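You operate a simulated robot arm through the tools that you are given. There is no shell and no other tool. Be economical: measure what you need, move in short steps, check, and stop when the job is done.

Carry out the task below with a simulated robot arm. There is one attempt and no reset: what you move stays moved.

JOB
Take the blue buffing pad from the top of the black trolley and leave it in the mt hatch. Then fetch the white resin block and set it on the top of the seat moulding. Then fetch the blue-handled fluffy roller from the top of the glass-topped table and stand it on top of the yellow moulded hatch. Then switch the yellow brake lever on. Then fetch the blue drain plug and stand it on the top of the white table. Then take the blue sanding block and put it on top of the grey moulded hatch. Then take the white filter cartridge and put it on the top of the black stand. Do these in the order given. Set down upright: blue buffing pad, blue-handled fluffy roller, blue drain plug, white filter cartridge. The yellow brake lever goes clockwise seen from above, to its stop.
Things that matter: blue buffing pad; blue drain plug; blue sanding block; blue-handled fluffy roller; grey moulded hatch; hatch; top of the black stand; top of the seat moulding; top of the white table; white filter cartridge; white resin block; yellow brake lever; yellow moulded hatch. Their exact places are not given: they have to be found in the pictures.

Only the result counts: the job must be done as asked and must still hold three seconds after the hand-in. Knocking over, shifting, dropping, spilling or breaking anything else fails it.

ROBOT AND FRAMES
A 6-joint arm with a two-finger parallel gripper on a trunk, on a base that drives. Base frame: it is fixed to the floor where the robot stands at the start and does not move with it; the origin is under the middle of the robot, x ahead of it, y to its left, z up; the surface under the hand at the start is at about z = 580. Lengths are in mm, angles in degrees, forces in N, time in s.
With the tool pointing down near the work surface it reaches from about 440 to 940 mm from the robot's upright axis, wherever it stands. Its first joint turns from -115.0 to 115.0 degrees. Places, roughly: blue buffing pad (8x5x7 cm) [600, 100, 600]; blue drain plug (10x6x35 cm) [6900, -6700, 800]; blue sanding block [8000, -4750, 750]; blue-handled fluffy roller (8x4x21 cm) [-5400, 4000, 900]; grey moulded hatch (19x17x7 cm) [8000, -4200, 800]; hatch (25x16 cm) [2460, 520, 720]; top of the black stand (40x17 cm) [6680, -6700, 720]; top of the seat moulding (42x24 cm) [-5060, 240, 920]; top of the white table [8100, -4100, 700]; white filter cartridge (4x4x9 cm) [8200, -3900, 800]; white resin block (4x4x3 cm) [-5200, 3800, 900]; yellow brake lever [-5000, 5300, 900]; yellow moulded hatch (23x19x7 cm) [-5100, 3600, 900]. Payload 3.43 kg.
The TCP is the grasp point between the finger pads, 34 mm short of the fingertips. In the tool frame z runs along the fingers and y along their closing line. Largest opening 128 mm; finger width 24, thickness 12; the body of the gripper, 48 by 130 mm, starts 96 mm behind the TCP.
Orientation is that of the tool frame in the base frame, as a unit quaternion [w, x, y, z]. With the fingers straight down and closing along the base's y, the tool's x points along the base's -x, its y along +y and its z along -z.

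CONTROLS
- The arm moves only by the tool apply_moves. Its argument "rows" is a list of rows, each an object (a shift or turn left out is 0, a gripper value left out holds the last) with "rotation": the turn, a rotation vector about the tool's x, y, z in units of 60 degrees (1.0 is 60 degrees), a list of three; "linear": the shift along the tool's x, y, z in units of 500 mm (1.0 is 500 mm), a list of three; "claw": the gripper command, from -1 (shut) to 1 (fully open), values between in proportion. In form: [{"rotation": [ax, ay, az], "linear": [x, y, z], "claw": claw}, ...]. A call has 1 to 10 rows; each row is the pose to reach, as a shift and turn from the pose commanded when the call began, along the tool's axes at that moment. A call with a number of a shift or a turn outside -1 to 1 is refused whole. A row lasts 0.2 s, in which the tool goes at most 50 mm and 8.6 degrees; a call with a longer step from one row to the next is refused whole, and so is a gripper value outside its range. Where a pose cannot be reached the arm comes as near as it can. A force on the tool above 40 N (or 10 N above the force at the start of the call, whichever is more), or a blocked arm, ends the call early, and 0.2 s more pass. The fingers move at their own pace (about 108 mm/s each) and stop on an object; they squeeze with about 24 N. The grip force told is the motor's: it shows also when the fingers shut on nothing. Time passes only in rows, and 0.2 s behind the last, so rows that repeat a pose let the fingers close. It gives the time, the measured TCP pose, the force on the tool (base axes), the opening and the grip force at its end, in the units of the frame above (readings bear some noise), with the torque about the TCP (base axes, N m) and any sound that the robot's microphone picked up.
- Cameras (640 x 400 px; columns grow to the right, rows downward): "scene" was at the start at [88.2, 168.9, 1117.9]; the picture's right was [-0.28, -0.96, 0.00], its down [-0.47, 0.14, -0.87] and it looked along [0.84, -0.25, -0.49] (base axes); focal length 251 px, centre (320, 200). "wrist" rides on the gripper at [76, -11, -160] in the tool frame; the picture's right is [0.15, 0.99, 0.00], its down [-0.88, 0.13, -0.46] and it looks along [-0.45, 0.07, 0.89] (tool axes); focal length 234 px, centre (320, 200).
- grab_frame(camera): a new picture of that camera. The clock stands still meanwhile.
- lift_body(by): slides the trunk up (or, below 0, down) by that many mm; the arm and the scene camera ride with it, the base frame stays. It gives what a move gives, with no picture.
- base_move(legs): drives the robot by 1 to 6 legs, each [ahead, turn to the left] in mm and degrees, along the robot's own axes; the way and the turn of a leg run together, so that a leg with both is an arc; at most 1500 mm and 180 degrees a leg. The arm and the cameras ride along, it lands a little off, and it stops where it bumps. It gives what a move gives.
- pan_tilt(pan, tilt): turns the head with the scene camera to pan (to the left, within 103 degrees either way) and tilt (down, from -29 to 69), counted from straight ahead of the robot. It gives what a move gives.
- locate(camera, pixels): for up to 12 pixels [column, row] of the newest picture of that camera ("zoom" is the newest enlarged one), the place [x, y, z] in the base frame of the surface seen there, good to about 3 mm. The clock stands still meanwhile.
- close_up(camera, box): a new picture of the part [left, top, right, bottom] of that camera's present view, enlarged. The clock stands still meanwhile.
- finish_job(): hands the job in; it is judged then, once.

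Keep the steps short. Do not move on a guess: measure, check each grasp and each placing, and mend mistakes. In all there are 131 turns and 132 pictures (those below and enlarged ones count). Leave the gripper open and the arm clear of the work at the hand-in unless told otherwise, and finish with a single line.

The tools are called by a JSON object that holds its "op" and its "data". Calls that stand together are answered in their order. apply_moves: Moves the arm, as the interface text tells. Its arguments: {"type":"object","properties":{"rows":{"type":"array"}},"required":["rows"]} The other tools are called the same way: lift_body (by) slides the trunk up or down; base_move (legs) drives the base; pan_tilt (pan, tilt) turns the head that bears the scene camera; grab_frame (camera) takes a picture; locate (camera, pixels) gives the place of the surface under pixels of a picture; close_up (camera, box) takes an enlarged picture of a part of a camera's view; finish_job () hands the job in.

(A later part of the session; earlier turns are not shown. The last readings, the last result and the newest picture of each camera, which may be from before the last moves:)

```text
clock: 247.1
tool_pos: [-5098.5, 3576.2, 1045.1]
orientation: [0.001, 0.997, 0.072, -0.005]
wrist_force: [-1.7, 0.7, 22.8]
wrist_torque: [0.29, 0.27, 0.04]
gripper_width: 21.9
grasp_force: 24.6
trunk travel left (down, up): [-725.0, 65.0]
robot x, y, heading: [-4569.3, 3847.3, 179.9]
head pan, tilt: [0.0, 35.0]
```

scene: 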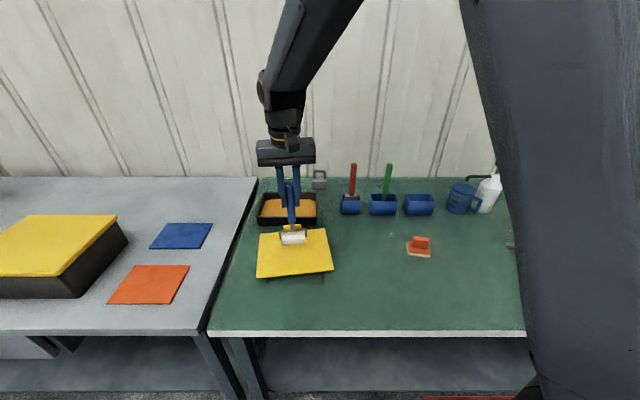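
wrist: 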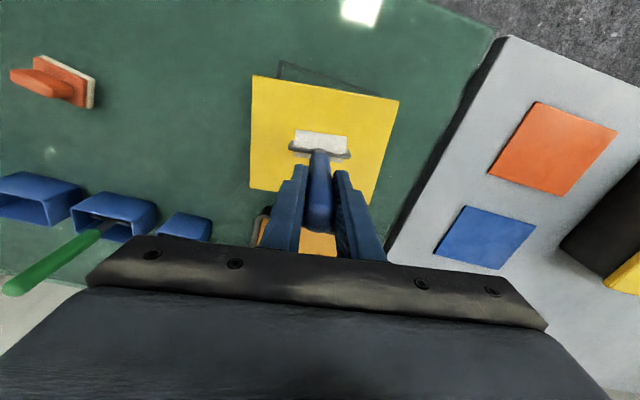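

Contact. Easing off 2.5 mm, then opening a little and watching.

{"op": "apply_moves", "data": {"rows": [{"linear": [0, 0, -0.005]}, {"linear": [0, 0, -0.005]}]}}

{"op": "apply_moves", "data": {"rows": [{"claw": -0.6}, {"claw": -0.55}, {"claw": -0.55}]}}

{"op": "close_up", "data": {"camera": "scene", "box": [245, 190, 345, 285]}}

{"op": "close_up", "data": {"camera": "wrist", "box": [220, 80, 420, 260]}}

```text
clock: 247.7
tool_pos: [-5097.7, 3578.2, 1045.5]
orientation: [0.0, 0.997, 0.072, -0.003]
wrist_force: [-0.3, 1.0, -1.6]
wrist_torque: [0.0, 0.01, 0.03]
gripper_width: 21.9
grasp_force: 24.1
trunk travel left (down, up): [-725.0, 65.0]
robot x, y, heading: [-4572.6, 3844.1, 179.6]
head pan, tilt: [0.0, 35.0]
```

```text
clock: 248.5
tool_pos: [-5097.8, 3576.7, 1046.9]
orientation: [0.0, 0.997, 0.071, -0.004]
wrist_force: [0.7, 0.6, -0.5]
wrist_torque: [0.0, 0.01, 0.0]
gripper_width: 28.9
grasp_force: 0.0
trunk travel left (down, up): [-725.0, 65.0]
robot x, y, heading: [-4569.4, 3847.6, 179.8]
head pan, tilt: [0.0, 35.0]
```

```text
4.21 times, centred on (295, 238) of scene
```

zoom: 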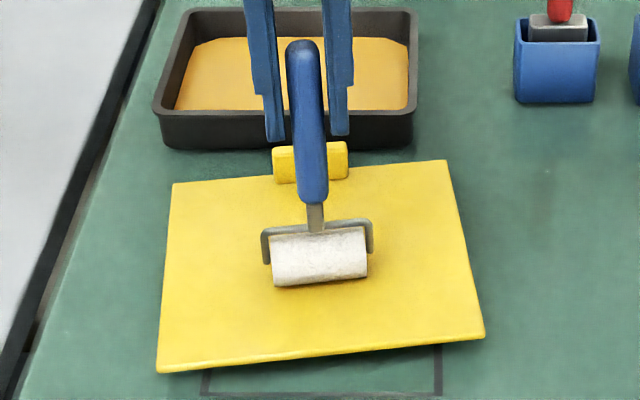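

```text
2.22 times, centred on (320, 170) of wrist
```

zoom: 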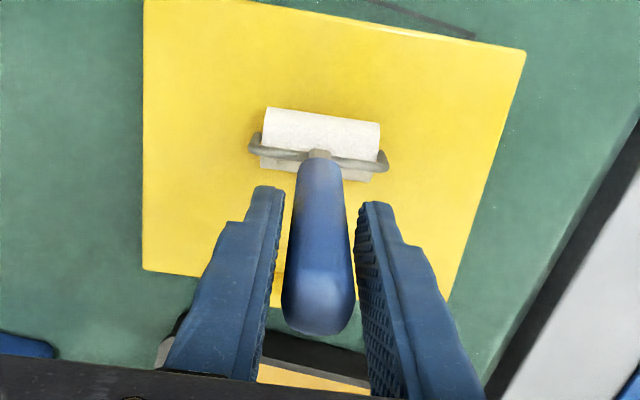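

It stands free. Opening more, rising straight up.

{"op": "apply_moves", "data": {"rows": [{"claw": -0.1}, {"claw": -0.1}, {"linear": [0, 0, -0.06]}, {"linear": [0, 0, -0.13]}, {"linear": [0, 0, -0.2]}, {"linear": [0, 0, -0.25]}]}}

{"op": "close_up", "data": {"camera": "scene", "box": [235, 160, 345, 285]}}

```text
clock: 249.9
tool_pos: [-5096.8, 3579.6, 1170.2]
orientation: [0.0, 0.997, 0.072, -0.003]
wrist_force: [-0.7, -0.7, -0.3]
wrist_torque: [-0.03, -0.01, -0.01]
gripper_width: 57.8
grasp_force: 0.1
trunk travel left (down, up): [-725.0, 65.0]
robot x, y, heading: [-4573.5, 3845.3, 180.0]
head pan, tilt: [0.0, 35.0]
```

```text
3.20 times, centred on (290, 222) of scene
```

zoom: 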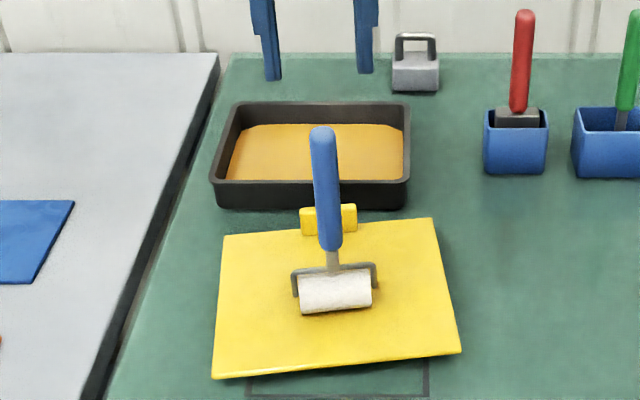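

Roller stands on the hatch. Backing off, then moving along to y≈5200 for the brake lever.

{"op": "base_move", "data": {"legs": [[-400, 0]]}}

{"op": "pan_tilt", "data": {"pan": -55, "tilt": 30}}

{"op": "grab_frame", "data": {"camera": "scene"}}

```text
clock: 252.4
tool_pos: [-4698.2, 3576.6, 1169.8]
orientation: [0.001, 0.997, 0.073, -0.005]
wrist_force: [-0.3, -0.4, 0.1]
wrist_torque: [0.0, -0.02, -0.01]
gripper_width: 57.6
grasp_force: 0.0
trunk travel left (down, up): [-725.0, 65.0]
robot x, y, heading: [-4171.8, 3841.9, 179.6]
head pan, tilt: [0.0, 35.0]
```

```text
clock: 253.6
tool_pos: [-4698.0, 3578.5, 1170.7]
orientation: [0.0, 0.997, 0.073, -0.004]
wrist_force: [-0.7, -0.9, 0.3]
wrist_torque: [0.0, 0.04, 0.04]
gripper_width: 57.5
grasp_force: 0.1
trunk travel left (down, up): [-725.0, 65.0]
robot x, y, heading: [-4172.0, 3844.5, 180.0]
head pan, tilt: [-55.0, 30.0]
```

```text
64 pictures are left
```

scene: 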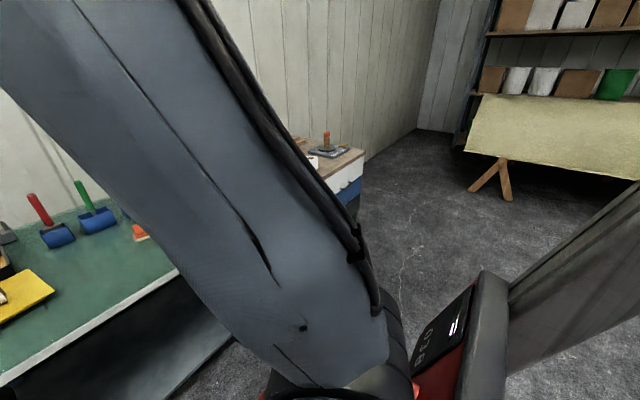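

Floor is clear. Driving there.

{"op": "base_move", "data": {"legs": [[0, -90], [1300, 0], [0, 90]]}}

{"op": "pan_tilt", "data": {"pan": 0, "tilt": 35}}

{"op": "grab_frame", "data": {"camera": "scene"}}

```text
clock: 267.9
tool_pos: [-4695.9, 4905.5, 1170.1]
orientation: [0.0, 0.998, 0.062, -0.004]
wrist_force: [0.9, 0.4, 0.7]
wrist_torque: [0.04, -0.02, -0.05]
gripper_width: 57.6
grasp_force: 0.0
trunk travel left (down, up): [-725.0, 65.0]
robot x, y, heading: [-4166.0, 5164.0, 178.6]
head pan, tilt: [-55.0, 30.0]
```

```text
clock: 269.1
tool_pos: [-4695.3, 4905.5, 1171.2]
orientation: [0.001, 0.998, 0.061, -0.004]
wrist_force: [-0.4, 0.3, 0.6]
wrist_torque: [-0.01, 0.03, -0.02]
gripper_width: 57.7
grasp_force: 0.1
trunk travel left (down, up): [-725.0, 65.0]
robot x, y, heading: [-4165.8, 5164.2, 178.7]
head pan, tilt: [0.0, 35.0]
```

```text
63 pictures are left
```

scene: 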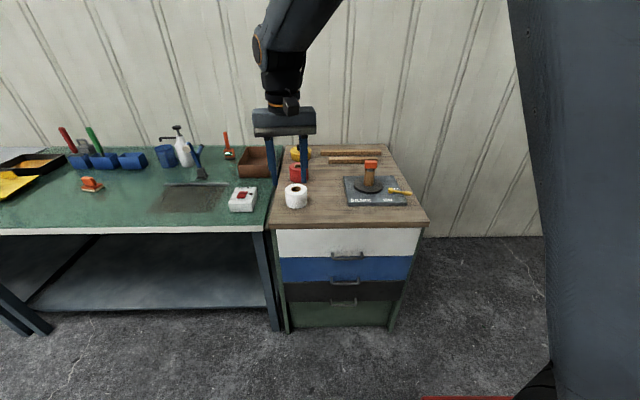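

There is a device at (375,190) with a small yellow lever at (398,190). Enlarging and measuring.

{"op": "close_up", "data": {"camera": "scene", "box": [330, 150, 426, 214]}}

{"op": "locate", "data": {"camera": "scene", "pixels": [[390, 189], [394, 190], [398, 191], [403, 192], [410, 193], [370, 165], [371, 188], [347, 205], [408, 204], [345, 178], [398, 178], [400, 215]]}}

```text
6.25 times, centred on (378, 182) of scene
```

zoom: 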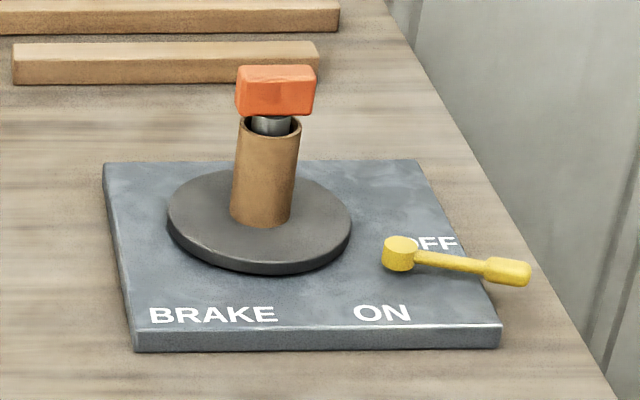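

```text
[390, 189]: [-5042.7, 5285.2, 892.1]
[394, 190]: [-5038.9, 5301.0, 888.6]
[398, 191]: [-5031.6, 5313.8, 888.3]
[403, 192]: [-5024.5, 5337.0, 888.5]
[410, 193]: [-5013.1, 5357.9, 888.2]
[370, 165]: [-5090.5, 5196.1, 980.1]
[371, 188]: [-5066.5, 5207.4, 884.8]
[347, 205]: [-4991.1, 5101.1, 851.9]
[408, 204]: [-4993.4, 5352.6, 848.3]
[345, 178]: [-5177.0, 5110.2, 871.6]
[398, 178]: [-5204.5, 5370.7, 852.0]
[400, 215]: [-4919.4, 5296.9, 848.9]
```

Lever pivot ≈(-5045,5283), tip ≈(-5013,5360); OFF now, ON lies toward the robot (clockwise from above). I'll move the base 200 forward, close the fingers and push the lever round from behind.

{"op": "base_move", "data": {"legs": [[200, 1.3]]}}

{"op": "apply_moves", "data": {"rows": [{"claw": -1}, {"claw": -1}, {"claw": -1}]}}

{"op": "grab_frame", "data": {"camera": "scene"}}

{"op": "close_up", "data": {"camera": "scene", "box": [320, 180, 480, 280]}}

```text
clock: 270.7
tool_pos: [-4891.8, 4897.6, 1171.2]
orientation: [0.0, 0.997, 0.073, -0.005]
wrist_force: [1.0, 0.1, -0.1]
wrist_torque: [-0.01, 0.01, 0.01]
gripper_width: 57.6
grasp_force: 0.1
trunk travel left (down, up): [-725.0, 65.0]
robot x, y, heading: [-4369.0, 5166.7, 179.8]
head pan, tilt: [0.0, 35.0]
```

```text
clock: 271.5
tool_pos: [-4892.3, 4897.3, 1170.7]
orientation: [0.0, 0.997, 0.072, -0.005]
wrist_force: [0.3, -0.3, -0.5]
wrist_torque: [-0.01, -0.02, 0.03]
gripper_width: 0.1
grasp_force: 23.7
trunk travel left (down, up): [-725.0, 65.0]
robot x, y, heading: [-4368.4, 5166.1, 179.7]
head pan, tilt: [0.0, 35.0]
```

```text
61 pictures are left
```

scene: 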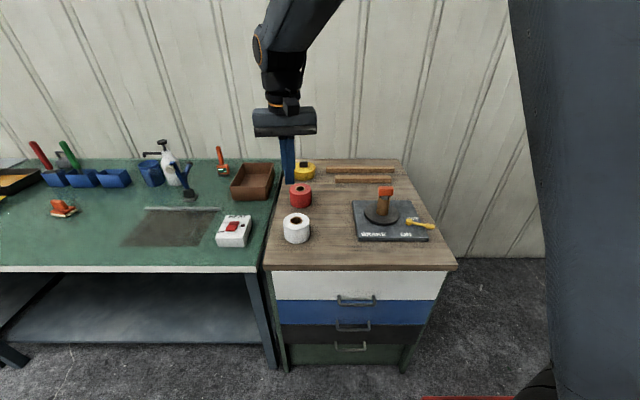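

```text
4.00 times, centred on (400, 230) of scene
```

zoom: 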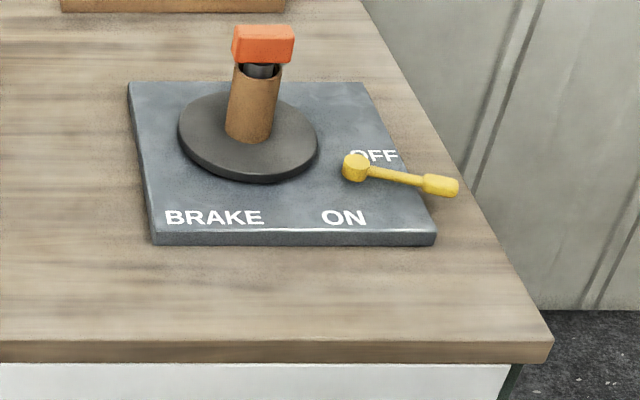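

{"op": "locate", "data": {"camera": "zoom", "pixels": [[355, 160], [355, 178], [395, 175], [425, 183], [440, 178], [452, 188], [395, 200], [370, 120], [345, 217], [420, 232]]}}

```text
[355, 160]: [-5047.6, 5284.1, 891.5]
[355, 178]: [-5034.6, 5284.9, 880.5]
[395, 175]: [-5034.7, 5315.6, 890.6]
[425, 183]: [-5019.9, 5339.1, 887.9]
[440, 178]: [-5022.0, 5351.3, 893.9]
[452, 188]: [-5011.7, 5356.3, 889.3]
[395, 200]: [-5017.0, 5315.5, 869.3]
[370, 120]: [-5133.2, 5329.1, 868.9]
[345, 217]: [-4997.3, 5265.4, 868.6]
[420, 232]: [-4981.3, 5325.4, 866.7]
```

Moving the closed fingers at height to (-5057,5357), behind the lever.

{"op": "apply_moves", "data": {"rows": [{"linear": [-0.0193, -0.0958, 0]}, {"linear": [-0.0386, -0.1916, 0]}, {"linear": [-0.0579, -0.2874, 0]}, {"linear": [-0.0772, -0.3832, 0]}, {"linear": [-0.0965, -0.479, 0]}, {"linear": [-0.1158, -0.5748, 0]}, {"linear": [-0.1351, -0.6706, 0]}, {"linear": [-0.1544, -0.7664, 0]}, {"linear": [-0.1737, -0.8622, 0]}, {"linear": [-0.193, -0.958, 0]}]}}

{"op": "apply_moves", "data": {"rows": [{"linear": [0, 0, 0.09]}, {"linear": [0, 0, 0.18]}, {"linear": [0, 0, 0.27]}, {"linear": [0, 0, 0.36]}, {"linear": [0, 0, 0.42]}]}}

{"op": "close_up", "data": {"camera": "scene", "box": [320, 150, 480, 250]}}

{"op": "grab_frame", "data": {"camera": "wrist"}}

```text
clock: 273.7
tool_pos: [-5057.5, 5359.6, 1172.6]
orientation: [0.0, 0.997, 0.073, -0.003]
wrist_force: [0.3, -0.2, 0.0]
wrist_torque: [0.06, 0.01, 0.04]
gripper_width: 0.0
grasp_force: 24.4
trunk travel left (down, up): [-725.0, 65.0]
robot x, y, heading: [-4370.5, 5166.8, 179.9]
head pan, tilt: [0.0, 35.0]
```

```text
clock: 274.9
tool_pos: [-5061.2, 5357.4, 960.4]
orientation: [0.0, 0.997, 0.073, -0.004]
wrist_force: [-0.2, 0.5, 1.4]
wrist_torque: [0.01, 0.03, -0.02]
gripper_width: 0.0
grasp_force: 24.0
trunk travel left (down, up): [-725.0, 65.0]
robot x, y, heading: [-4367.0, 5166.9, 179.7]
head pan, tilt: [0.0, 35.0]
```

```text
4.00 times, centred on (400, 200) of scene
```

zoom: 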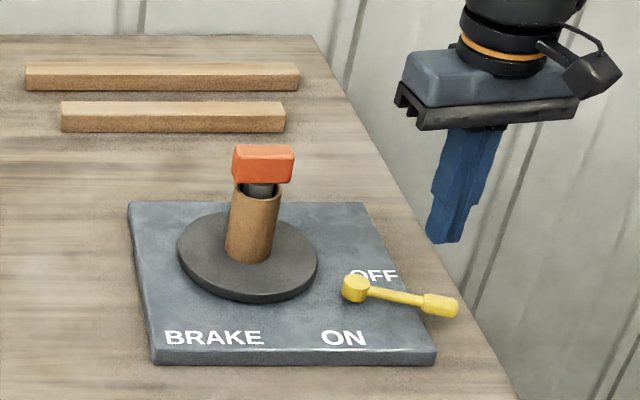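

```text
58 pictures are left
```

wrist: 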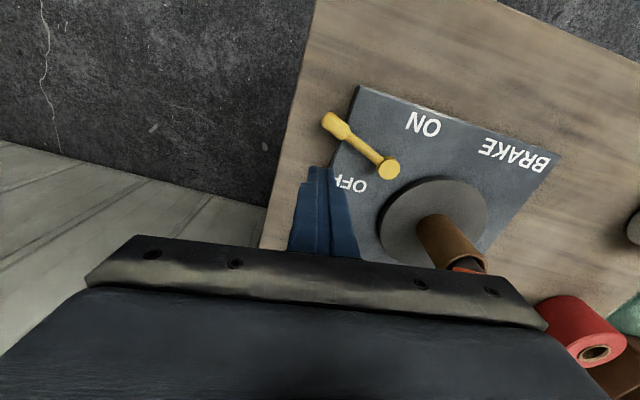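

Clear. Lowering the tips to z≈878 beside the lever.

{"op": "apply_moves", "data": {"rows": [{"linear": [0, 0, 0.06]}, {"linear": [0, 0, 0.097]}]}}

{"op": "apply_moves", "data": {"rows": [{"linear": [0.026, 0.006, 0]}, {"linear": [0.0526, 0.0138, 0]}, {"linear": [0.075, 0.025, 0]}, {"linear": [0.0956, 0.037, 0]}, {"linear": [0.113, 0.054, 0]}, {"linear": [0.128, 0.073, 0]}]}}

{"op": "close_up", "data": {"camera": "scene", "box": [320, 150, 480, 250]}}

```text
clock: 275.5
tool_pos: [-5058.3, 5359.3, 910.7]
orientation: [0.001, 0.997, 0.073, -0.004]
wrist_force: [0.5, -0.1, 0.9]
wrist_torque: [0.03, 0.02, -0.03]
gripper_width: 0.0
grasp_force: 24.3
trunk travel left (down, up): [-725.0, 65.0]
robot x, y, heading: [-4365.8, 5164.4, 180.1]
head pan, tilt: [0.0, 35.0]
```

```text
clock: 276.9
tool_pos: [-4989.9, 5330.7, 912.5]
orientation: [0.0, 0.997, 0.073, -0.003]
wrist_force: [0.2, 0.0, 0.3]
wrist_torque: [0.01, -0.01, -0.04]
gripper_width: 0.1
grasp_force: 23.8
trunk travel left (down, up): [-725.0, 65.0]
robot x, y, heading: [-4372.2, 5166.4, 179.5]
head pan, tilt: [0.0, 35.0]
```

```text
4.00 times, centred on (400, 200) of scene
```

zoom: 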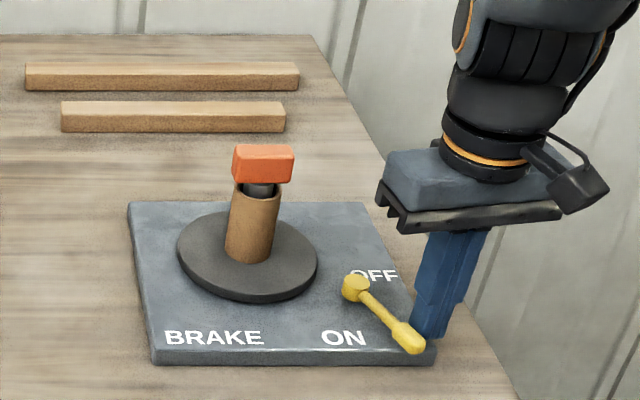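

The lever turns. Continuing the arc toward ON.

{"op": "apply_moves", "data": {"rows": [{"linear": [0.007, 0.023, 0]}, {"linear": [0.013, 0.046, 0]}, {"linear": [0.0146, 0.07, 0]}, {"linear": [0.0146, 0.094, 0]}]}}

{"op": "close_up", "data": {"camera": "scene", "box": [320, 150, 480, 250]}}

```text
clock: 277.8
tool_pos: [-4980.3, 5306.1, 911.2]
orientation: [-0.003, 0.998, 0.07, -0.008]
wrist_force: [-5.1, 13.1, -7.9]
wrist_torque: [0.46, 0.07, -0.16]
gripper_width: 0.1
grasp_force: 24.1
trunk travel left (down, up): [-725.0, 65.0]
robot x, y, heading: [-4364.5, 5165.9, 179.4]
head pan, tilt: [0.0, 35.0]
stopped in row 4: the force on the tool passed its limit at 55 N (the readings are from after the stop); the commanded pose is now the measured one
```

```text
4.00 times, centred on (400, 200) of scene
```

zoom: 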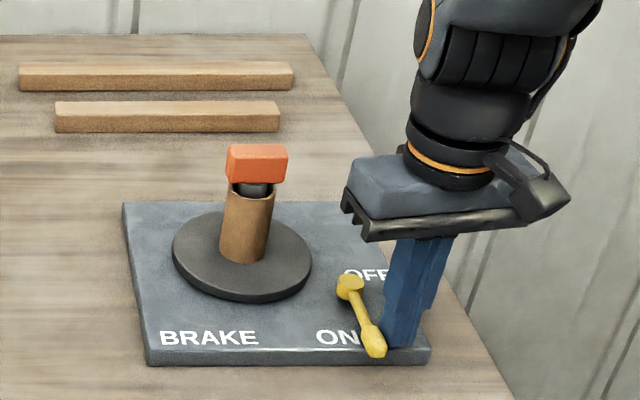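

The force rose sharply — it looks like the stop. Withdrawing sideways and up, then checking the lever.

{"op": "apply_moves", "data": {"rows": [{"linear": [0, -0.03, 0]}, {"linear": [0, -0.08, 0]}, {"linear": [0, -0.08, -0.09]}, {"linear": [0, -0.08, -0.18]}, {"linear": [0, -0.08, -0.27]}, {"linear": [0, -0.08, -0.36]}]}}

{"op": "close_up", "data": {"camera": "scene", "box": [320, 150, 480, 250]}}

{"op": "locate", "data": {"camera": "zoom", "pixels": [[352, 280], [362, 318], [373, 345], [338, 338], [155, 350], [430, 345], [132, 210]]}}

```text
clock: 279.2
tool_pos: [-4981.7, 5342.2, 1092.5]
orientation: [-0.002, 0.998, 0.07, -0.007]
wrist_force: [-1.3, -0.4, 0.1]
wrist_torque: [-0.01, -0.01, -0.02]
gripper_width: 0.1
grasp_force: 23.5
trunk travel left (down, up): [-725.0, 65.0]
robot x, y, heading: [-4369.3, 5164.9, 179.6]
head pan, tilt: [0.0, 35.0]
```

```text
4.00 times, centred on (400, 200) of scene
```

zoom: 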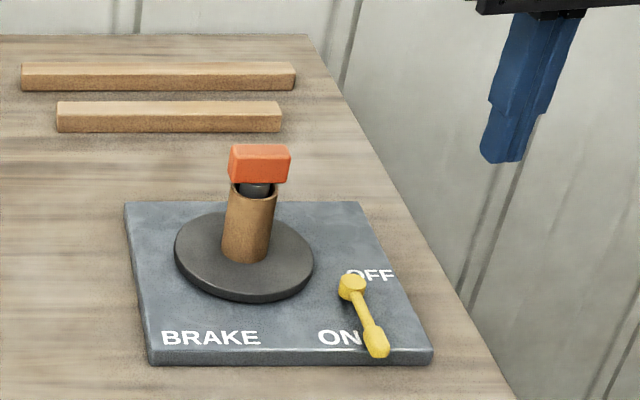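

```text
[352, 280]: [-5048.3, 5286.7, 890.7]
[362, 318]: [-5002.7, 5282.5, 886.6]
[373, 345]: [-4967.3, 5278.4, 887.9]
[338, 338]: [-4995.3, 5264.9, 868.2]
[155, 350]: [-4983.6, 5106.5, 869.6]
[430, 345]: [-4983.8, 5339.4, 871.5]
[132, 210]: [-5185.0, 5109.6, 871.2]
```

Lever now points −6°, at ON (turned ≈73°). I'll re-push slowly once to make sure it is at its stop.

{"op": "apply_moves", "data": {"rows": [{"linear": [0, 0, 0.09]}, {"linear": [0, 0, 0.18]}, {"linear": [0, 0, 0.27]}, {"linear": [0, 0, 0.36]}, {"linear": [0, 0.05, 0.36]}, {"linear": [0, 0.07, 0.36]}]}}

{"op": "apply_moves", "data": {"rows": [{"linear": [0, 0.006, 0]}, {"linear": [0, 0.012, 0]}, {"linear": [0, 0.018, 0]}, {"linear": [0, 0.024, 0]}, {"linear": [0, 0.03, 0]}, {"linear": [0, 0.036, 0]}, {"linear": [0, 0.042, 0]}]}}

```text
clock: 280.6
tool_pos: [-4979.3, 5307.1, 914.2]
orientation: [-0.003, 0.998, 0.069, -0.007]
wrist_force: [0.2, 0.8, -0.2]
wrist_torque: [0.0, 0.02, 0.01]
gripper_width: 0.0
grasp_force: 24.0
trunk travel left (down, up): [-725.0, 65.0]
robot x, y, heading: [-4368.1, 5164.9, 179.5]
head pan, tilt: [0.0, 35.0]
```

```text
clock: 281.4
tool_pos: [-4979.7, 5306.0, 913.2]
orientation: [-0.003, 0.998, 0.068, -0.009]
wrist_force: [-0.6, 16.1, -1.9]
wrist_torque: [0.32, -0.04, -0.16]
gripper_width: 0.0
grasp_force: 24.0
trunk travel left (down, up): [-725.0, 65.0]
robot x, y, heading: [-4364.6, 5167.0, 178.8]
head pan, tilt: [0.0, 35.0]
stopped in row 3: the force on the tool passed its limit at 45 N (the readings are from after the stop); the commanded pose is now the measured one
```

Same place, 45 N: it is at its stop. Withdrawing, rising, retracting; then back toward the boat's end.

{"op": "apply_moves", "data": {"rows": [{"linear": [0, -0.03, 0]}, {"linear": [0, -0.08, 0]}, {"linear": [0, -0.08, -0.09]}, {"linear": [0, -0.08, -0.18]}, {"linear": [0, -0.08, -0.27]}, {"linear": [0, -0.08, -0.36]}, {"linear": [0.08, -0.08, -0.38]}, {"linear": [0.16, -0.06, -0.38]}, {"linear": [0.22, 0, -0.38]}]}}

{"op": "close_up", "data": {"camera": "scene", "box": [320, 150, 480, 250]}}

{"op": "base_move", "data": {"legs": [[-500, 0], [0, 148.5], [1490, 0], [1490, 0], [1490, 0]]}}

```text
clock: 283.4
tool_pos: [-4867.1, 5317.0, 1101.0]
orientation: [-0.003, 0.998, 0.067, -0.009]
wrist_force: [0.0, 0.6, -0.9]
wrist_torque: [-0.02, -0.05, -0.01]
gripper_width: 0.0
grasp_force: 24.2
trunk travel left (down, up): [-725.0, 65.0]
robot x, y, heading: [-4369.9, 5166.3, 179.3]
head pan, tilt: [0.0, 35.0]
```

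```text
4.00 times, centred on (400, 200) of scene
```

zoom: 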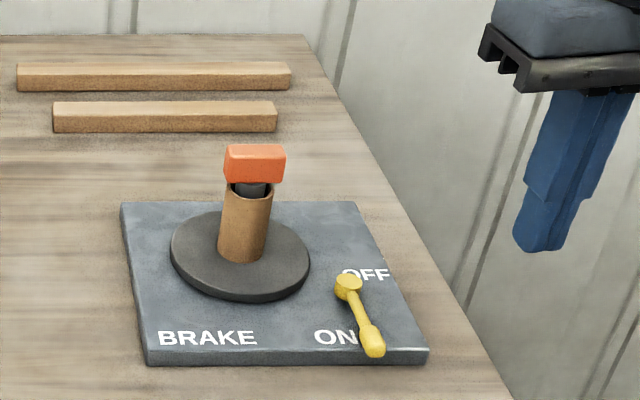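

```text
clock: 313.5
tool_pos: [292.6, 2401.0, 1100.7]
orientation: [0.008, 0.208, 0.978, -0.006]
wrist_force: [0.1, 0.0, -0.7]
wrist_torque: [-0.01, 0.01, 0.01]
gripper_width: 0.0
grasp_force: 23.9
trunk travel left (down, up): [-725.0, 65.0]
robot x, y, heading: [-54.3, 2790.4, -32.4]
head pan, tilt: [0.0, 35.0]
```

Lowering the trunk and continuing along the known path east of the boat.

{"op": "lift_body", "data": {"by": -200}}

{"op": "base_move", "data": {"legs": [[0, 22.4], [1500, 0], [1500, 0], [142, 0], [0, -80], [845, 0]]}}

{"op": "pan_tilt", "data": {"pan": 15, "tilt": 12}}

{"op": "grab_frame", "data": {"camera": "scene"}}

{"op": "locate", "data": {"camera": "scene", "pixels": [[60, 180], [120, 180], [180, 180], [240, 180], [300, 180], [360, 180], [150, 230], [250, 230], [300, 160], [200, 160], [100, 160], [400, 180]]}}

```text
clock: 315.6
tool_pos: [292.9, 2400.2, 900.5]
orientation: [0.008, 0.206, 0.978, -0.005]
wrist_force: [0.4, 0.1, -0.1]
wrist_torque: [0.02, 0.0, -0.02]
gripper_width: 0.2
grasp_force: 24.1
trunk travel left (down, up): [-525.0, 265.0]
robot x, y, heading: [-53.7, 2789.8, -32.3]
head pan, tilt: [0.0, 35.0]
```

```text
clock: 339.7
tool_pos: [2932.0, 944.4, 901.6]
orientation: [0.004, 0.643, 0.766, -0.009]
wrist_force: [-0.3, -0.1, -0.2]
wrist_torque: [0.0, 0.01, 0.01]
gripper_width: 0.2
grasp_force: 24.1
trunk travel left (down, up): [-525.0, 265.0]
robot x, y, heading: [3063.1, 1450.4, -88.5]
head pan, tilt: [0.0, 35.0]
```

```text
clock: 340.6
tool_pos: [2932.0, 944.1, 900.3]
orientation: [0.003, 0.643, 0.766, -0.009]
wrist_force: [-0.3, -0.2, -1.0]
wrist_torque: [0.01, 0.04, 0.03]
gripper_width: 0.0
grasp_force: 24.0
trunk travel left (down, up): [-525.0, 265.0]
robot x, y, heading: [3062.9, 1446.9, -88.3]
head pan, tilt: [15.0, 12.0]
```

```text
53 pictures are left
```

scene: 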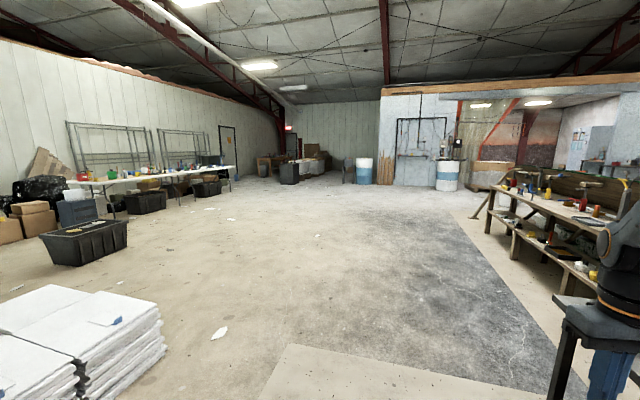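

```text
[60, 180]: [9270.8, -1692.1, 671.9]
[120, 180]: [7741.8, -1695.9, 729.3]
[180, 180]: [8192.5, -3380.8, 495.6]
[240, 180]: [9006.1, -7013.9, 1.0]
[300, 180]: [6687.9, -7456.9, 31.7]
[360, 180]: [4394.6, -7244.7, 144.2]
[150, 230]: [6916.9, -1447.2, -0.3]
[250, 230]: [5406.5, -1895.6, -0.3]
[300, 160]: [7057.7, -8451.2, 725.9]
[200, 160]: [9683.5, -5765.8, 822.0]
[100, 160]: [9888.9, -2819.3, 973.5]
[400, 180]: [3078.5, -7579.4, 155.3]
```

The white tables run along x≈8000; the black stand should be near (290,170). Enlarging.

{"op": "close_up", "data": {"camera": "scene", "box": [60, 120, 360, 220]}}

{"op": "locate", "data": {"camera": "zoom", "pixels": [[40, 130], [360, 100], [370, 135], [430, 110], [490, 110], [500, 90], [460, 85], [420, 75], [550, 90], [615, 110]]}}

```text
2.13 times, centred on (210, 170) of scene
```

zoom: 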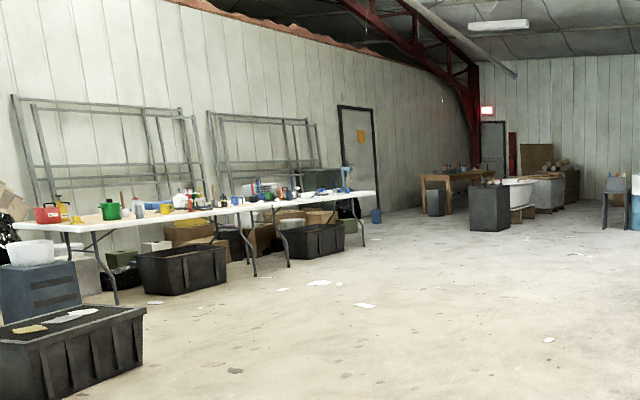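

```text
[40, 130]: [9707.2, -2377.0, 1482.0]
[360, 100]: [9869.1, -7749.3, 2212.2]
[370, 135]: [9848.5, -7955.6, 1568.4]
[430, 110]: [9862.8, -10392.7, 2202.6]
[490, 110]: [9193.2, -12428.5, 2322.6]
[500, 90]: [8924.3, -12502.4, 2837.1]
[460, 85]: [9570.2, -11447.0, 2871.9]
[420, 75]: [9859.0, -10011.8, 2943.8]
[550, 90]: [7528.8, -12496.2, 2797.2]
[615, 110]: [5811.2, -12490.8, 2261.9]
```

{"op": "base_move", "data": {"legs": [[0, 8], [1200, 0], [0, 15], [1500, 0], [1500, 0], [1500, 0]]}}

{"op": "pan_tilt", "data": {"pan": 15, "tilt": 18}}

{"op": "grab_frame", "data": {"camera": "scene"}}

{"op": "close_up", "data": {"camera": "scene", "box": [200, 120, 420, 240]}}

```text
clock: 369.6
tool_pos: [5290.4, -4383.2, 900.2]
orientation: [0.005, 0.472, 0.882, -0.008]
wrist_force: [-0.2, -0.7, 1.0]
wrist_torque: [-0.02, -0.02, -0.04]
gripper_width: 0.1
grasp_force: 24.4
trunk travel left (down, up): [-525.0, 265.0]
robot x, y, heading: [5208.5, -3867.9, -64.9]
head pan, tilt: [15.0, 12.0]
```

```text
clock: 370.2
tool_pos: [5289.7, -4384.1, 900.3]
orientation: [0.005, 0.472, 0.882, -0.008]
wrist_force: [0.5, 0.7, 0.8]
wrist_torque: [0.04, -0.01, -0.02]
gripper_width: 0.0
grasp_force: 24.1
trunk travel left (down, up): [-525.0, 265.0]
robot x, y, heading: [5213.0, -3867.2, -64.8]
head pan, tilt: [15.0, 18.0]
```

```text
51 pictures are left
```

scene: 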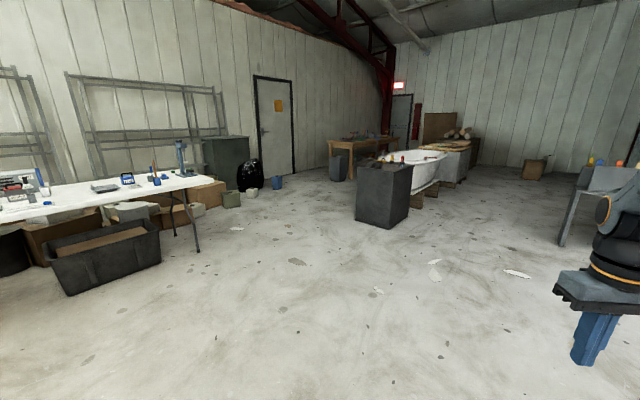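

```text
2.91 times, centred on (310, 180) of scene
```

zoom: 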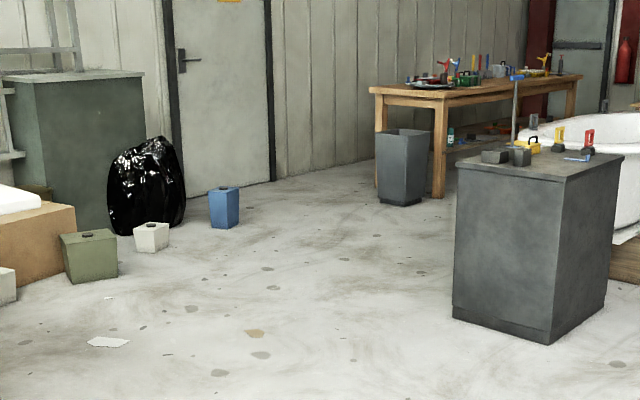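

The black stand stands at (383,190) with a tall blue item on it. Measuring.

{"op": "close_up", "data": {"camera": "scene", "box": [345, 135, 425, 235]}}

{"op": "locate", "data": {"camera": "scene", "pixels": [[356, 167], [393, 175], [412, 163], [377, 148], [377, 158], [358, 215], [390, 228], [370, 163], [385, 168], [403, 160], [300, 240], [400, 250]]}}

```text
4.00 times, centred on (385, 185) of scene
```

zoom: 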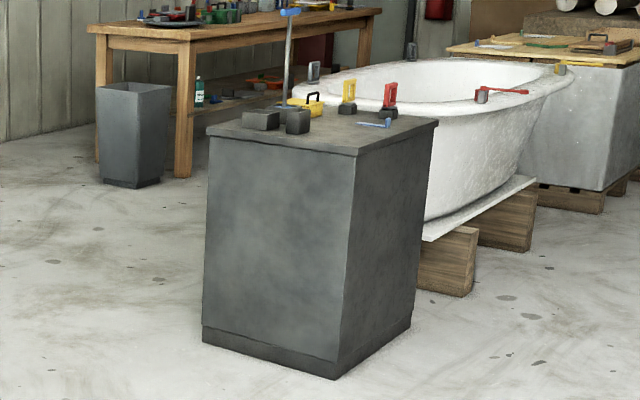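

```text
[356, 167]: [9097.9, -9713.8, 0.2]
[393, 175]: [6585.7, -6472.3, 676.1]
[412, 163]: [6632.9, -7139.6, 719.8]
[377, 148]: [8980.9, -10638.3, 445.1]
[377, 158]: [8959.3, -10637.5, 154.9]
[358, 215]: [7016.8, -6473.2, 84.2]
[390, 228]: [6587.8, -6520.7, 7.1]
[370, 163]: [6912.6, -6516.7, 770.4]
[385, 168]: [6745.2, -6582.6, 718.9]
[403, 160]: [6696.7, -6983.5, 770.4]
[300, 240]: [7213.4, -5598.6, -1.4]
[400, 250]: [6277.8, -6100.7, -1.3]
```

Approaching the stand from the north side, along the clear centre of this view.

{"op": "base_move", "data": {"legs": [[0, 14.8], [1200, 0], [1190, 0], [0, -40]]}}

{"op": "pan_tilt", "data": {"pan": 0, "tilt": 30}}

{"op": "grab_frame", "data": {"camera": "scene"}}

{"op": "close_up", "data": {"camera": "scene", "box": [220, 80, 420, 260]}}

```text
clock: 384.8
tool_pos: [6548.9, -6241.9, 899.8]
orientation: [0.003, 0.67, 0.743, -0.01]
wrist_force: [-0.8, 0.4, 0.2]
wrist_torque: [0.0, -0.01, 0.02]
gripper_width: 0.0
grasp_force: 23.7
trunk travel left (down, up): [-525.0, 265.0]
robot x, y, heading: [6713.9, -5749.5, -92.3]
head pan, tilt: [15.0, 18.0]
```

```text
clock: 385.6
tool_pos: [6549.3, -6242.4, 900.2]
orientation: [0.003, 0.67, 0.743, -0.009]
wrist_force: [0.0, 0.0, -0.1]
wrist_torque: [-0.03, -0.02, 0.02]
gripper_width: 0.0
grasp_force: 24.6
trunk travel left (down, up): [-525.0, 265.0]
robot x, y, heading: [6720.7, -5747.4, -92.7]
head pan, tilt: [0.0, 30.0]
```

```text
48 pictures are left
```

scene: 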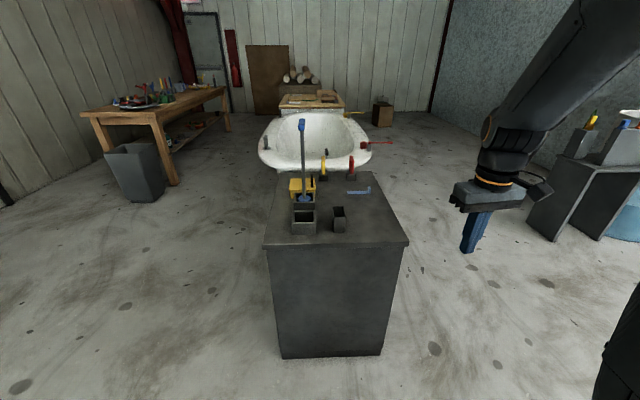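

```text
2.22 times, centred on (320, 170) of scene
```

zoom: 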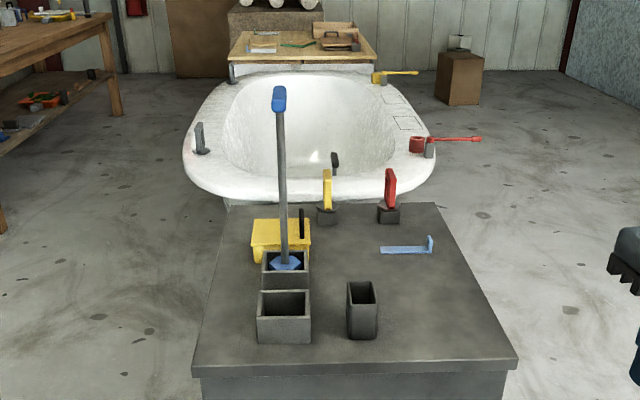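

The plug: blue base in a dark holder at (303,198), grey rod, blue cap at (302,125). Measuring.

{"op": "locate", "data": {"camera": "zoom", "pixels": [[280, 95], [279, 108], [281, 150], [283, 200], [285, 250], [286, 264], [271, 262], [300, 262], [264, 275], [308, 275], [262, 255], [308, 253]]}}

{"op": "locate", "data": {"camera": "zoom", "pixels": [[262, 300], [305, 300], [360, 290], [255, 240], [300, 220], [300, 350], [195, 365], [515, 360], [235, 205], [435, 205], [430, 300], [290, 86]]}}

{"op": "close_up", "data": {"camera": "scene", "box": [280, 110, 340, 240]}}

```text
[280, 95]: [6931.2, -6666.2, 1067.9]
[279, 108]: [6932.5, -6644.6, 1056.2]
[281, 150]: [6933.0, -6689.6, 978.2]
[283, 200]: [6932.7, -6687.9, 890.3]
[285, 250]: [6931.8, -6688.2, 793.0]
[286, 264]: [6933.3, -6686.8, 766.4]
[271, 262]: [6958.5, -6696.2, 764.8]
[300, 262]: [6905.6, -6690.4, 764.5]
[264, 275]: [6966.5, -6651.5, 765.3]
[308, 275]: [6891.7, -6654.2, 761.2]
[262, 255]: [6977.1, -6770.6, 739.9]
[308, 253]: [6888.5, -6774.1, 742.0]
```

```text
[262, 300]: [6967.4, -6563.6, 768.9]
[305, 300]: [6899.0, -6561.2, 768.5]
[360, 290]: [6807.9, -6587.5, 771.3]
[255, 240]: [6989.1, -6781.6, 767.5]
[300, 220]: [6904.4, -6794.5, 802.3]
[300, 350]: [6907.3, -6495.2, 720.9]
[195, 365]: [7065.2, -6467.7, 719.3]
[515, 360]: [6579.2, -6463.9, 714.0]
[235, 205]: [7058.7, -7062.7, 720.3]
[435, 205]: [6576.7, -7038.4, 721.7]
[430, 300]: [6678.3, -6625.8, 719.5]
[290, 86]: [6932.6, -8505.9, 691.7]
```

```text
3.08 times, centred on (310, 175) of scene
```

zoom: 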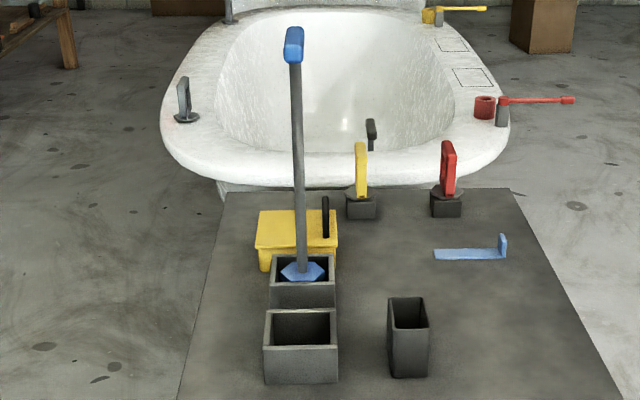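

Rod at (6932,−6688), holder top z 769, bar-shaped cap to z≈1075. Raising the trunk, moving forward 250, opening the gripper.

{"op": "lift_body", "data": {"by": 262}}

{"op": "base_move", "data": {"legs": [[250, 2.5]]}}

{"op": "apply_moves", "data": {"rows": [{"claw": 0.2, "linear": [0.04, 0, 0]}, {"claw": 0.2, "linear": [0.04, 0.09, 0]}, {"claw": 0.2, "linear": [0.04, 0.18, 0]}, {"claw": 0.2, "linear": [0.04, 0.27, 0]}, {"claw": 0.2, "linear": [0.04, 0.36, 0]}, {"claw": 0.2, "linear": [0.04, 0.45, 0]}, {"claw": 0.2, "linear": [0.04, 0.54, 0]}, {"claw": 0.2, "linear": [0.04, 0.63, 0]}, {"claw": 0.2, "linear": [0.04, 0.72, 0]}]}}

{"op": "grab_frame", "data": {"camera": "wrist"}}

```text
clock: 388.2
tool_pos: [6548.5, -6243.9, 1163.2]
orientation: [0.004, 0.669, 0.743, -0.008]
wrist_force: [0.6, -0.9, 0.2]
wrist_torque: [-0.01, -0.03, 0.03]
gripper_width: 0.0
grasp_force: 23.8
trunk travel left (down, up): [-787.0, 3.0]
robot x, y, heading: [6711.9, -5749.0, -92.4]
head pan, tilt: [0.0, 30.0]
```

```text
clock: 390.1
tool_pos: [6564.2, -6501.0, 1163.0]
orientation: [0.003, 0.654, 0.757, -0.009]
wrist_force: [0.6, 0.5, 0.7]
wrist_torque: [-0.02, 0.0, -0.04]
gripper_width: 0.1
grasp_force: 24.0
trunk travel left (down, up): [-787.0, 3.0]
robot x, y, heading: [6709.6, -5999.2, -89.9]
head pan, tilt: [0.0, 30.0]
```

```text
clock: 392.1
tool_pos: [6917.4, -6431.2, 1157.3]
orientation: [0.003, 0.653, 0.757, -0.008]
wrist_force: [-0.2, 0.4, 0.3]
wrist_torque: [0.04, -0.09, 0.0]
gripper_width: 76.6
grasp_force: 0.1
trunk travel left (down, up): [-787.0, 3.0]
robot x, y, heading: [6709.5, -5999.9, -89.9]
head pan, tilt: [0.0, 30.0]
```

```text
45 pictures are left
```

wrist: 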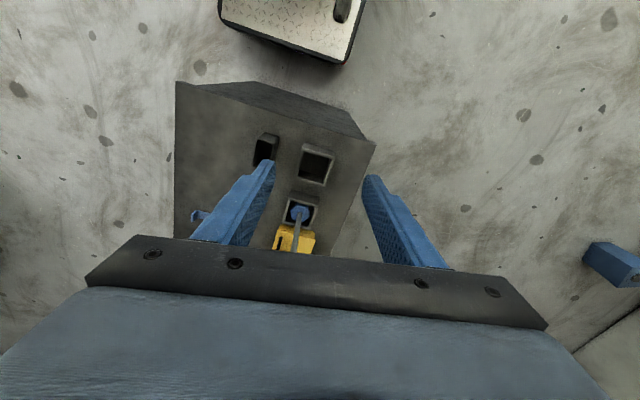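

Moving over the cap, turning 8° so the fingers close along x.

{"op": "apply_moves", "data": {"rows": [{"linear": [-0.09, -0.008, 0], "rotation": [0, 0, 0.03]}, {"linear": [-0.18, -0.016, 0], "rotation": [0, 0, 0.06]}, {"linear": [-0.27, -0.024, 0], "rotation": [0, 0, 0.09]}, {"linear": [-0.36, -0.032, 0], "rotation": [0, 0, 0.12]}, {"linear": [-0.45, -0.04, 0], "rotation": [0, 0, 0.139]}, {"linear": [-0.513, -0.045, 0], "rotation": [0, 0, 0.139]}]}}

{"op": "pan_tilt", "data": {"pan": 15, "tilt": 25}}

{"op": "grab_frame", "data": {"camera": "scene"}}

{"op": "grab_frame", "data": {"camera": "wrist"}}

```text
clock: 393.5
tool_pos: [6931.9, -6687.4, 1164.2]
orientation: [0.004, 0.707, 0.707, -0.008]
wrist_force: [0.3, 0.3, 0.4]
wrist_torque: [-0.05, 0.01, 0.0]
gripper_width: 77.0
grasp_force: 0.0
trunk travel left (down, up): [-787.0, 3.0]
robot x, y, heading: [6710.8, -6006.3, -89.9]
head pan, tilt: [0.0, 30.0]
```

```text
clock: 394.2
tool_pos: [6931.3, -6686.9, 1164.8]
orientation: [0.004, 0.707, 0.707, -0.009]
wrist_force: [-0.8, 0.5, 0.1]
wrist_torque: [0.04, 0.01, 0.01]
gripper_width: 77.0
grasp_force: 0.1
trunk travel left (down, up): [-787.0, 3.0]
robot x, y, heading: [6708.7, -5999.9, -90.3]
head pan, tilt: [15.0, 25.0]
```

```text
44 pictures are left
```

scene: 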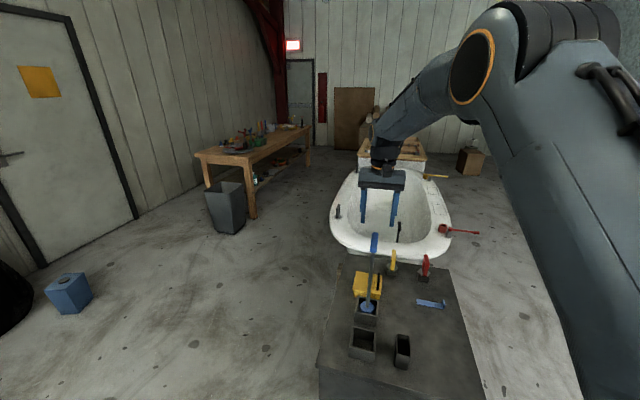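

```text
43 pictures are left
```

wrist: 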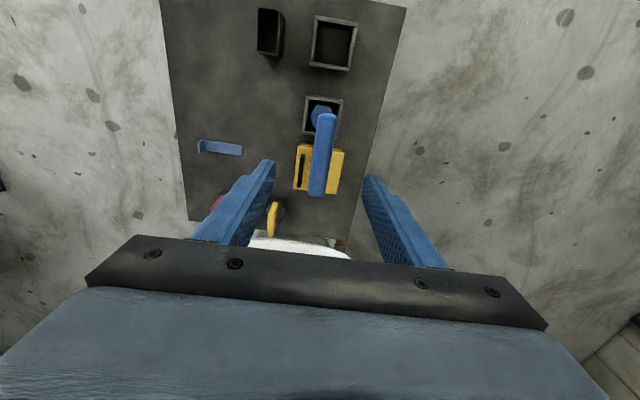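

{"op": "locate", "data": {"camera": "wrist", "pixels": [[325, 120], [323, 140], [321, 165], [319, 188], [314, 160], [330, 160], [318, 112]]}}

```text
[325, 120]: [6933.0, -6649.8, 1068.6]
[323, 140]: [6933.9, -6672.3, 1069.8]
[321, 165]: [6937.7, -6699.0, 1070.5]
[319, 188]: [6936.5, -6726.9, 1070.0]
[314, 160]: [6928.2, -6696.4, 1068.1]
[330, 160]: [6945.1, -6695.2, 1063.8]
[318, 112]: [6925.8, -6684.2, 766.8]
```

Bar centre (6935,−6688), top z 1070. Descending to TCP z≈1056 and closing.

{"op": "apply_moves", "data": {"rows": [{"linear": [0, 0.008, 0.07]}, {"linear": [0, 0.008, 0.14]}, {"linear": [0, 0.008, 0.2]}, {"linear": [0, 0.008, 0.217]}, {"linear": [0, 0.008, 0.217], "claw": -0.5}, {"linear": [0, 0.008, 0.217], "claw": -1}, {"linear": [0, 0.008, 0.217], "claw": -1}, {"linear": [0, 0.008, 0.217], "claw": -1}]}}

{"op": "apply_moves", "data": {"rows": [{"linear": [0, 0, -0.03]}, {"linear": [0, 0, -0.08]}, {"linear": [0, 0, -0.14]}, {"linear": [0, 0, -0.18]}]}}

{"op": "grab_frame", "data": {"camera": "scene"}}

```text
clock: 396.0
tool_pos: [6935.0, -6687.5, 1054.8]
orientation: [0.004, 0.707, 0.707, -0.009]
wrist_force: [-0.2, -0.3, 0.2]
wrist_torque: [-0.07, -0.25, -0.03]
gripper_width: 21.6
grasp_force: 23.6
trunk travel left (down, up): [-787.0, 3.0]
robot x, y, heading: [6709.7, -6001.9, -90.3]
head pan, tilt: [15.0, 25.0]
```

```text
clock: 397.0
tool_pos: [6935.3, -6685.1, 1144.4]
orientation: [0.004, 0.707, 0.707, -0.009]
wrist_force: [0.1, -0.5, -4.1]
wrist_torque: [0.02, 0.04, 0.02]
gripper_width: 22.0
grasp_force: 24.3
trunk travel left (down, up): [-787.0, 3.0]
robot x, y, heading: [6707.2, -5999.4, -90.0]
head pan, tilt: [15.0, 25.0]
```

```text
42 pictures are left
```

scene: 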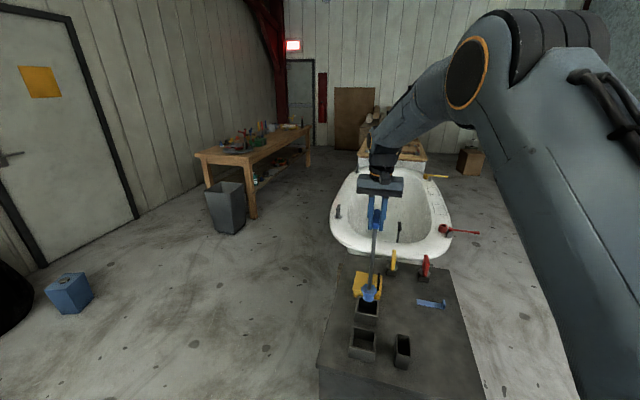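

Plug is out of its holder. Retracting, then reversing away.

{"op": "apply_moves", "data": {"rows": [{"linear": [0.05, 0, -0.04]}, {"linear": [0.13, 0, -0.04]}, {"linear": [0.21, 0, -0.04]}, {"linear": [0.3, 0, -0.04]}, {"linear": [0.36, -0.02, -0.04]}]}}

{"op": "base_move", "data": {"legs": [[-600, 0]]}}

{"op": "pan_tilt", "data": {"pan": 95, "tilt": 20}}

{"op": "grab_frame", "data": {"camera": "scene"}}

```text
clock: 398.2
tool_pos: [6926.7, -6507.8, 1161.8]
orientation: [0.005, 0.707, 0.707, -0.009]
wrist_force: [0.6, -1.0, -3.8]
wrist_torque: [0.04, 0.0, 0.0]
gripper_width: 21.7
grasp_force: 23.3
trunk travel left (down, up): [-787.0, 3.0]
robot x, y, heading: [6710.9, -6000.6, -90.3]
head pan, tilt: [15.0, 25.0]
```

```text
clock: 401.6
tool_pos: [6928.5, -5922.6, 1162.4]
orientation: [0.003, 0.705, 0.709, -0.009]
wrist_force: [0.6, -0.7, -3.4]
wrist_torque: [0.02, 0.0, -0.01]
gripper_width: 21.8
grasp_force: 24.1
trunk travel left (down, up): [-787.0, 3.0]
robot x, y, heading: [6706.2, -5418.1, -89.8]
head pan, tilt: [15.0, 25.0]
```

```text
clock: 403.1
tool_pos: [6928.5, -5922.4, 1162.9]
orientation: [0.005, 0.705, 0.709, -0.009]
wrist_force: [0.0, -0.1, -4.4]
wrist_torque: [0.04, -0.01, 0.01]
gripper_width: 21.7
grasp_force: 24.0
trunk travel left (down, up): [-787.0, 3.0]
robot x, y, heading: [6707.1, -5416.1, -89.8]
head pan, tilt: [95.0, 20.0]
```

```text
41 pictures are left
```

scene: 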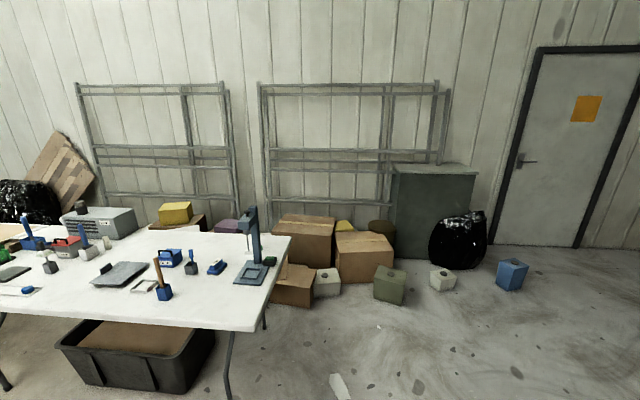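

The white table's south end is on the left here. Measuring the table.

{"op": "close_up", "data": {"camera": "scene", "box": [0, 190, 300, 340]}}

{"op": "locate", "data": {"camera": "scene", "pixels": [[235, 330], [290, 240], [100, 310], [10, 300], [250, 260], [216, 268], [190, 265], [120, 275], [30, 290], [165, 225], [60, 370], [200, 300]]}}

```text
2.13 times, centred on (150, 265) of scene
```

zoom: 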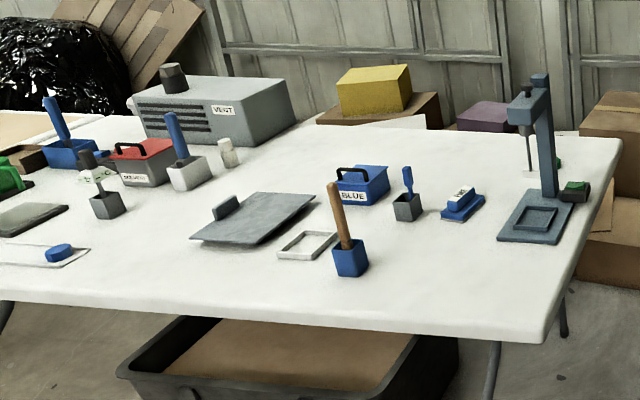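

```text
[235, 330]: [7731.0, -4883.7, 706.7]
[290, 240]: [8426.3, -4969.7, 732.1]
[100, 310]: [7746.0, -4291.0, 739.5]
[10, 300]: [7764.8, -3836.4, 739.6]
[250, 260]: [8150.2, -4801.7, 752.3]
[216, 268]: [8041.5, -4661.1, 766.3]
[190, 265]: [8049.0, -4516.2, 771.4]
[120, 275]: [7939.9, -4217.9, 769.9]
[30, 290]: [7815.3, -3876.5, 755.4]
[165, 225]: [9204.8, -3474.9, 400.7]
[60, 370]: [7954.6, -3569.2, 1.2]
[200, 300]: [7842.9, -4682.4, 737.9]
```

White table top z≈738, front edge x≈7730, south end y≈−4885. Also seen: grey hatch ≈(7960,−4230), blue sanding block ≈(8040,−4660), white cartridge near (8200,−3900). I'll drive to (7100,−4600) facing the table.

{"op": "base_move", "data": {"legs": [[0, 154], [906, 0], [0, -64]]}}

{"op": "pan_tilt", "data": {"pan": 0, "tilt": 35}}

{"op": "grab_frame", "data": {"camera": "scene"}}

```text
clock: 417.1
tool_pos: [7563.6, -4332.7, 1162.8]
orientation: [0.009, -0.027, 1.0, -0.003]
wrist_force: [0.5, -0.6, -4.3]
wrist_torque: [0.02, 0.04, 0.0]
gripper_width: 21.8
grasp_force: 24.0
trunk travel left (down, up): [-787.0, 3.0]
robot x, y, heading: [7072.1, -4578.0, 3.0]
head pan, tilt: [95.0, 20.0]
```

```text
clock: 418.8
tool_pos: [7563.3, -4331.8, 1162.3]
orientation: [0.008, -0.027, 1.0, -0.003]
wrist_force: [0.6, -0.6, -3.5]
wrist_torque: [-0.02, 0.05, -0.02]
gripper_width: 21.8
grasp_force: 24.4
trunk travel left (down, up): [-787.0, 3.0]
robot x, y, heading: [7069.5, -4576.8, 3.0]
head pan, tilt: [0.0, 35.0]
```

```text
39 pictures are left
```

scene: 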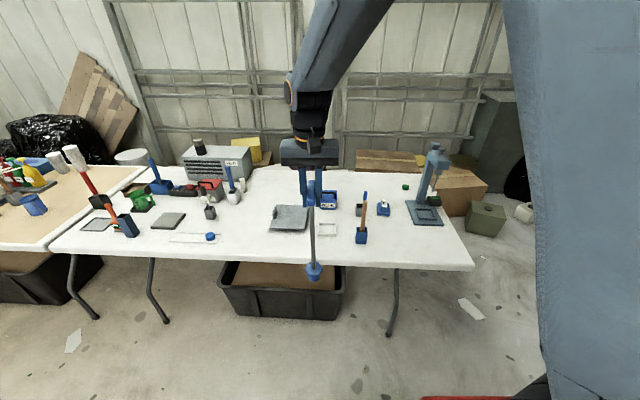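

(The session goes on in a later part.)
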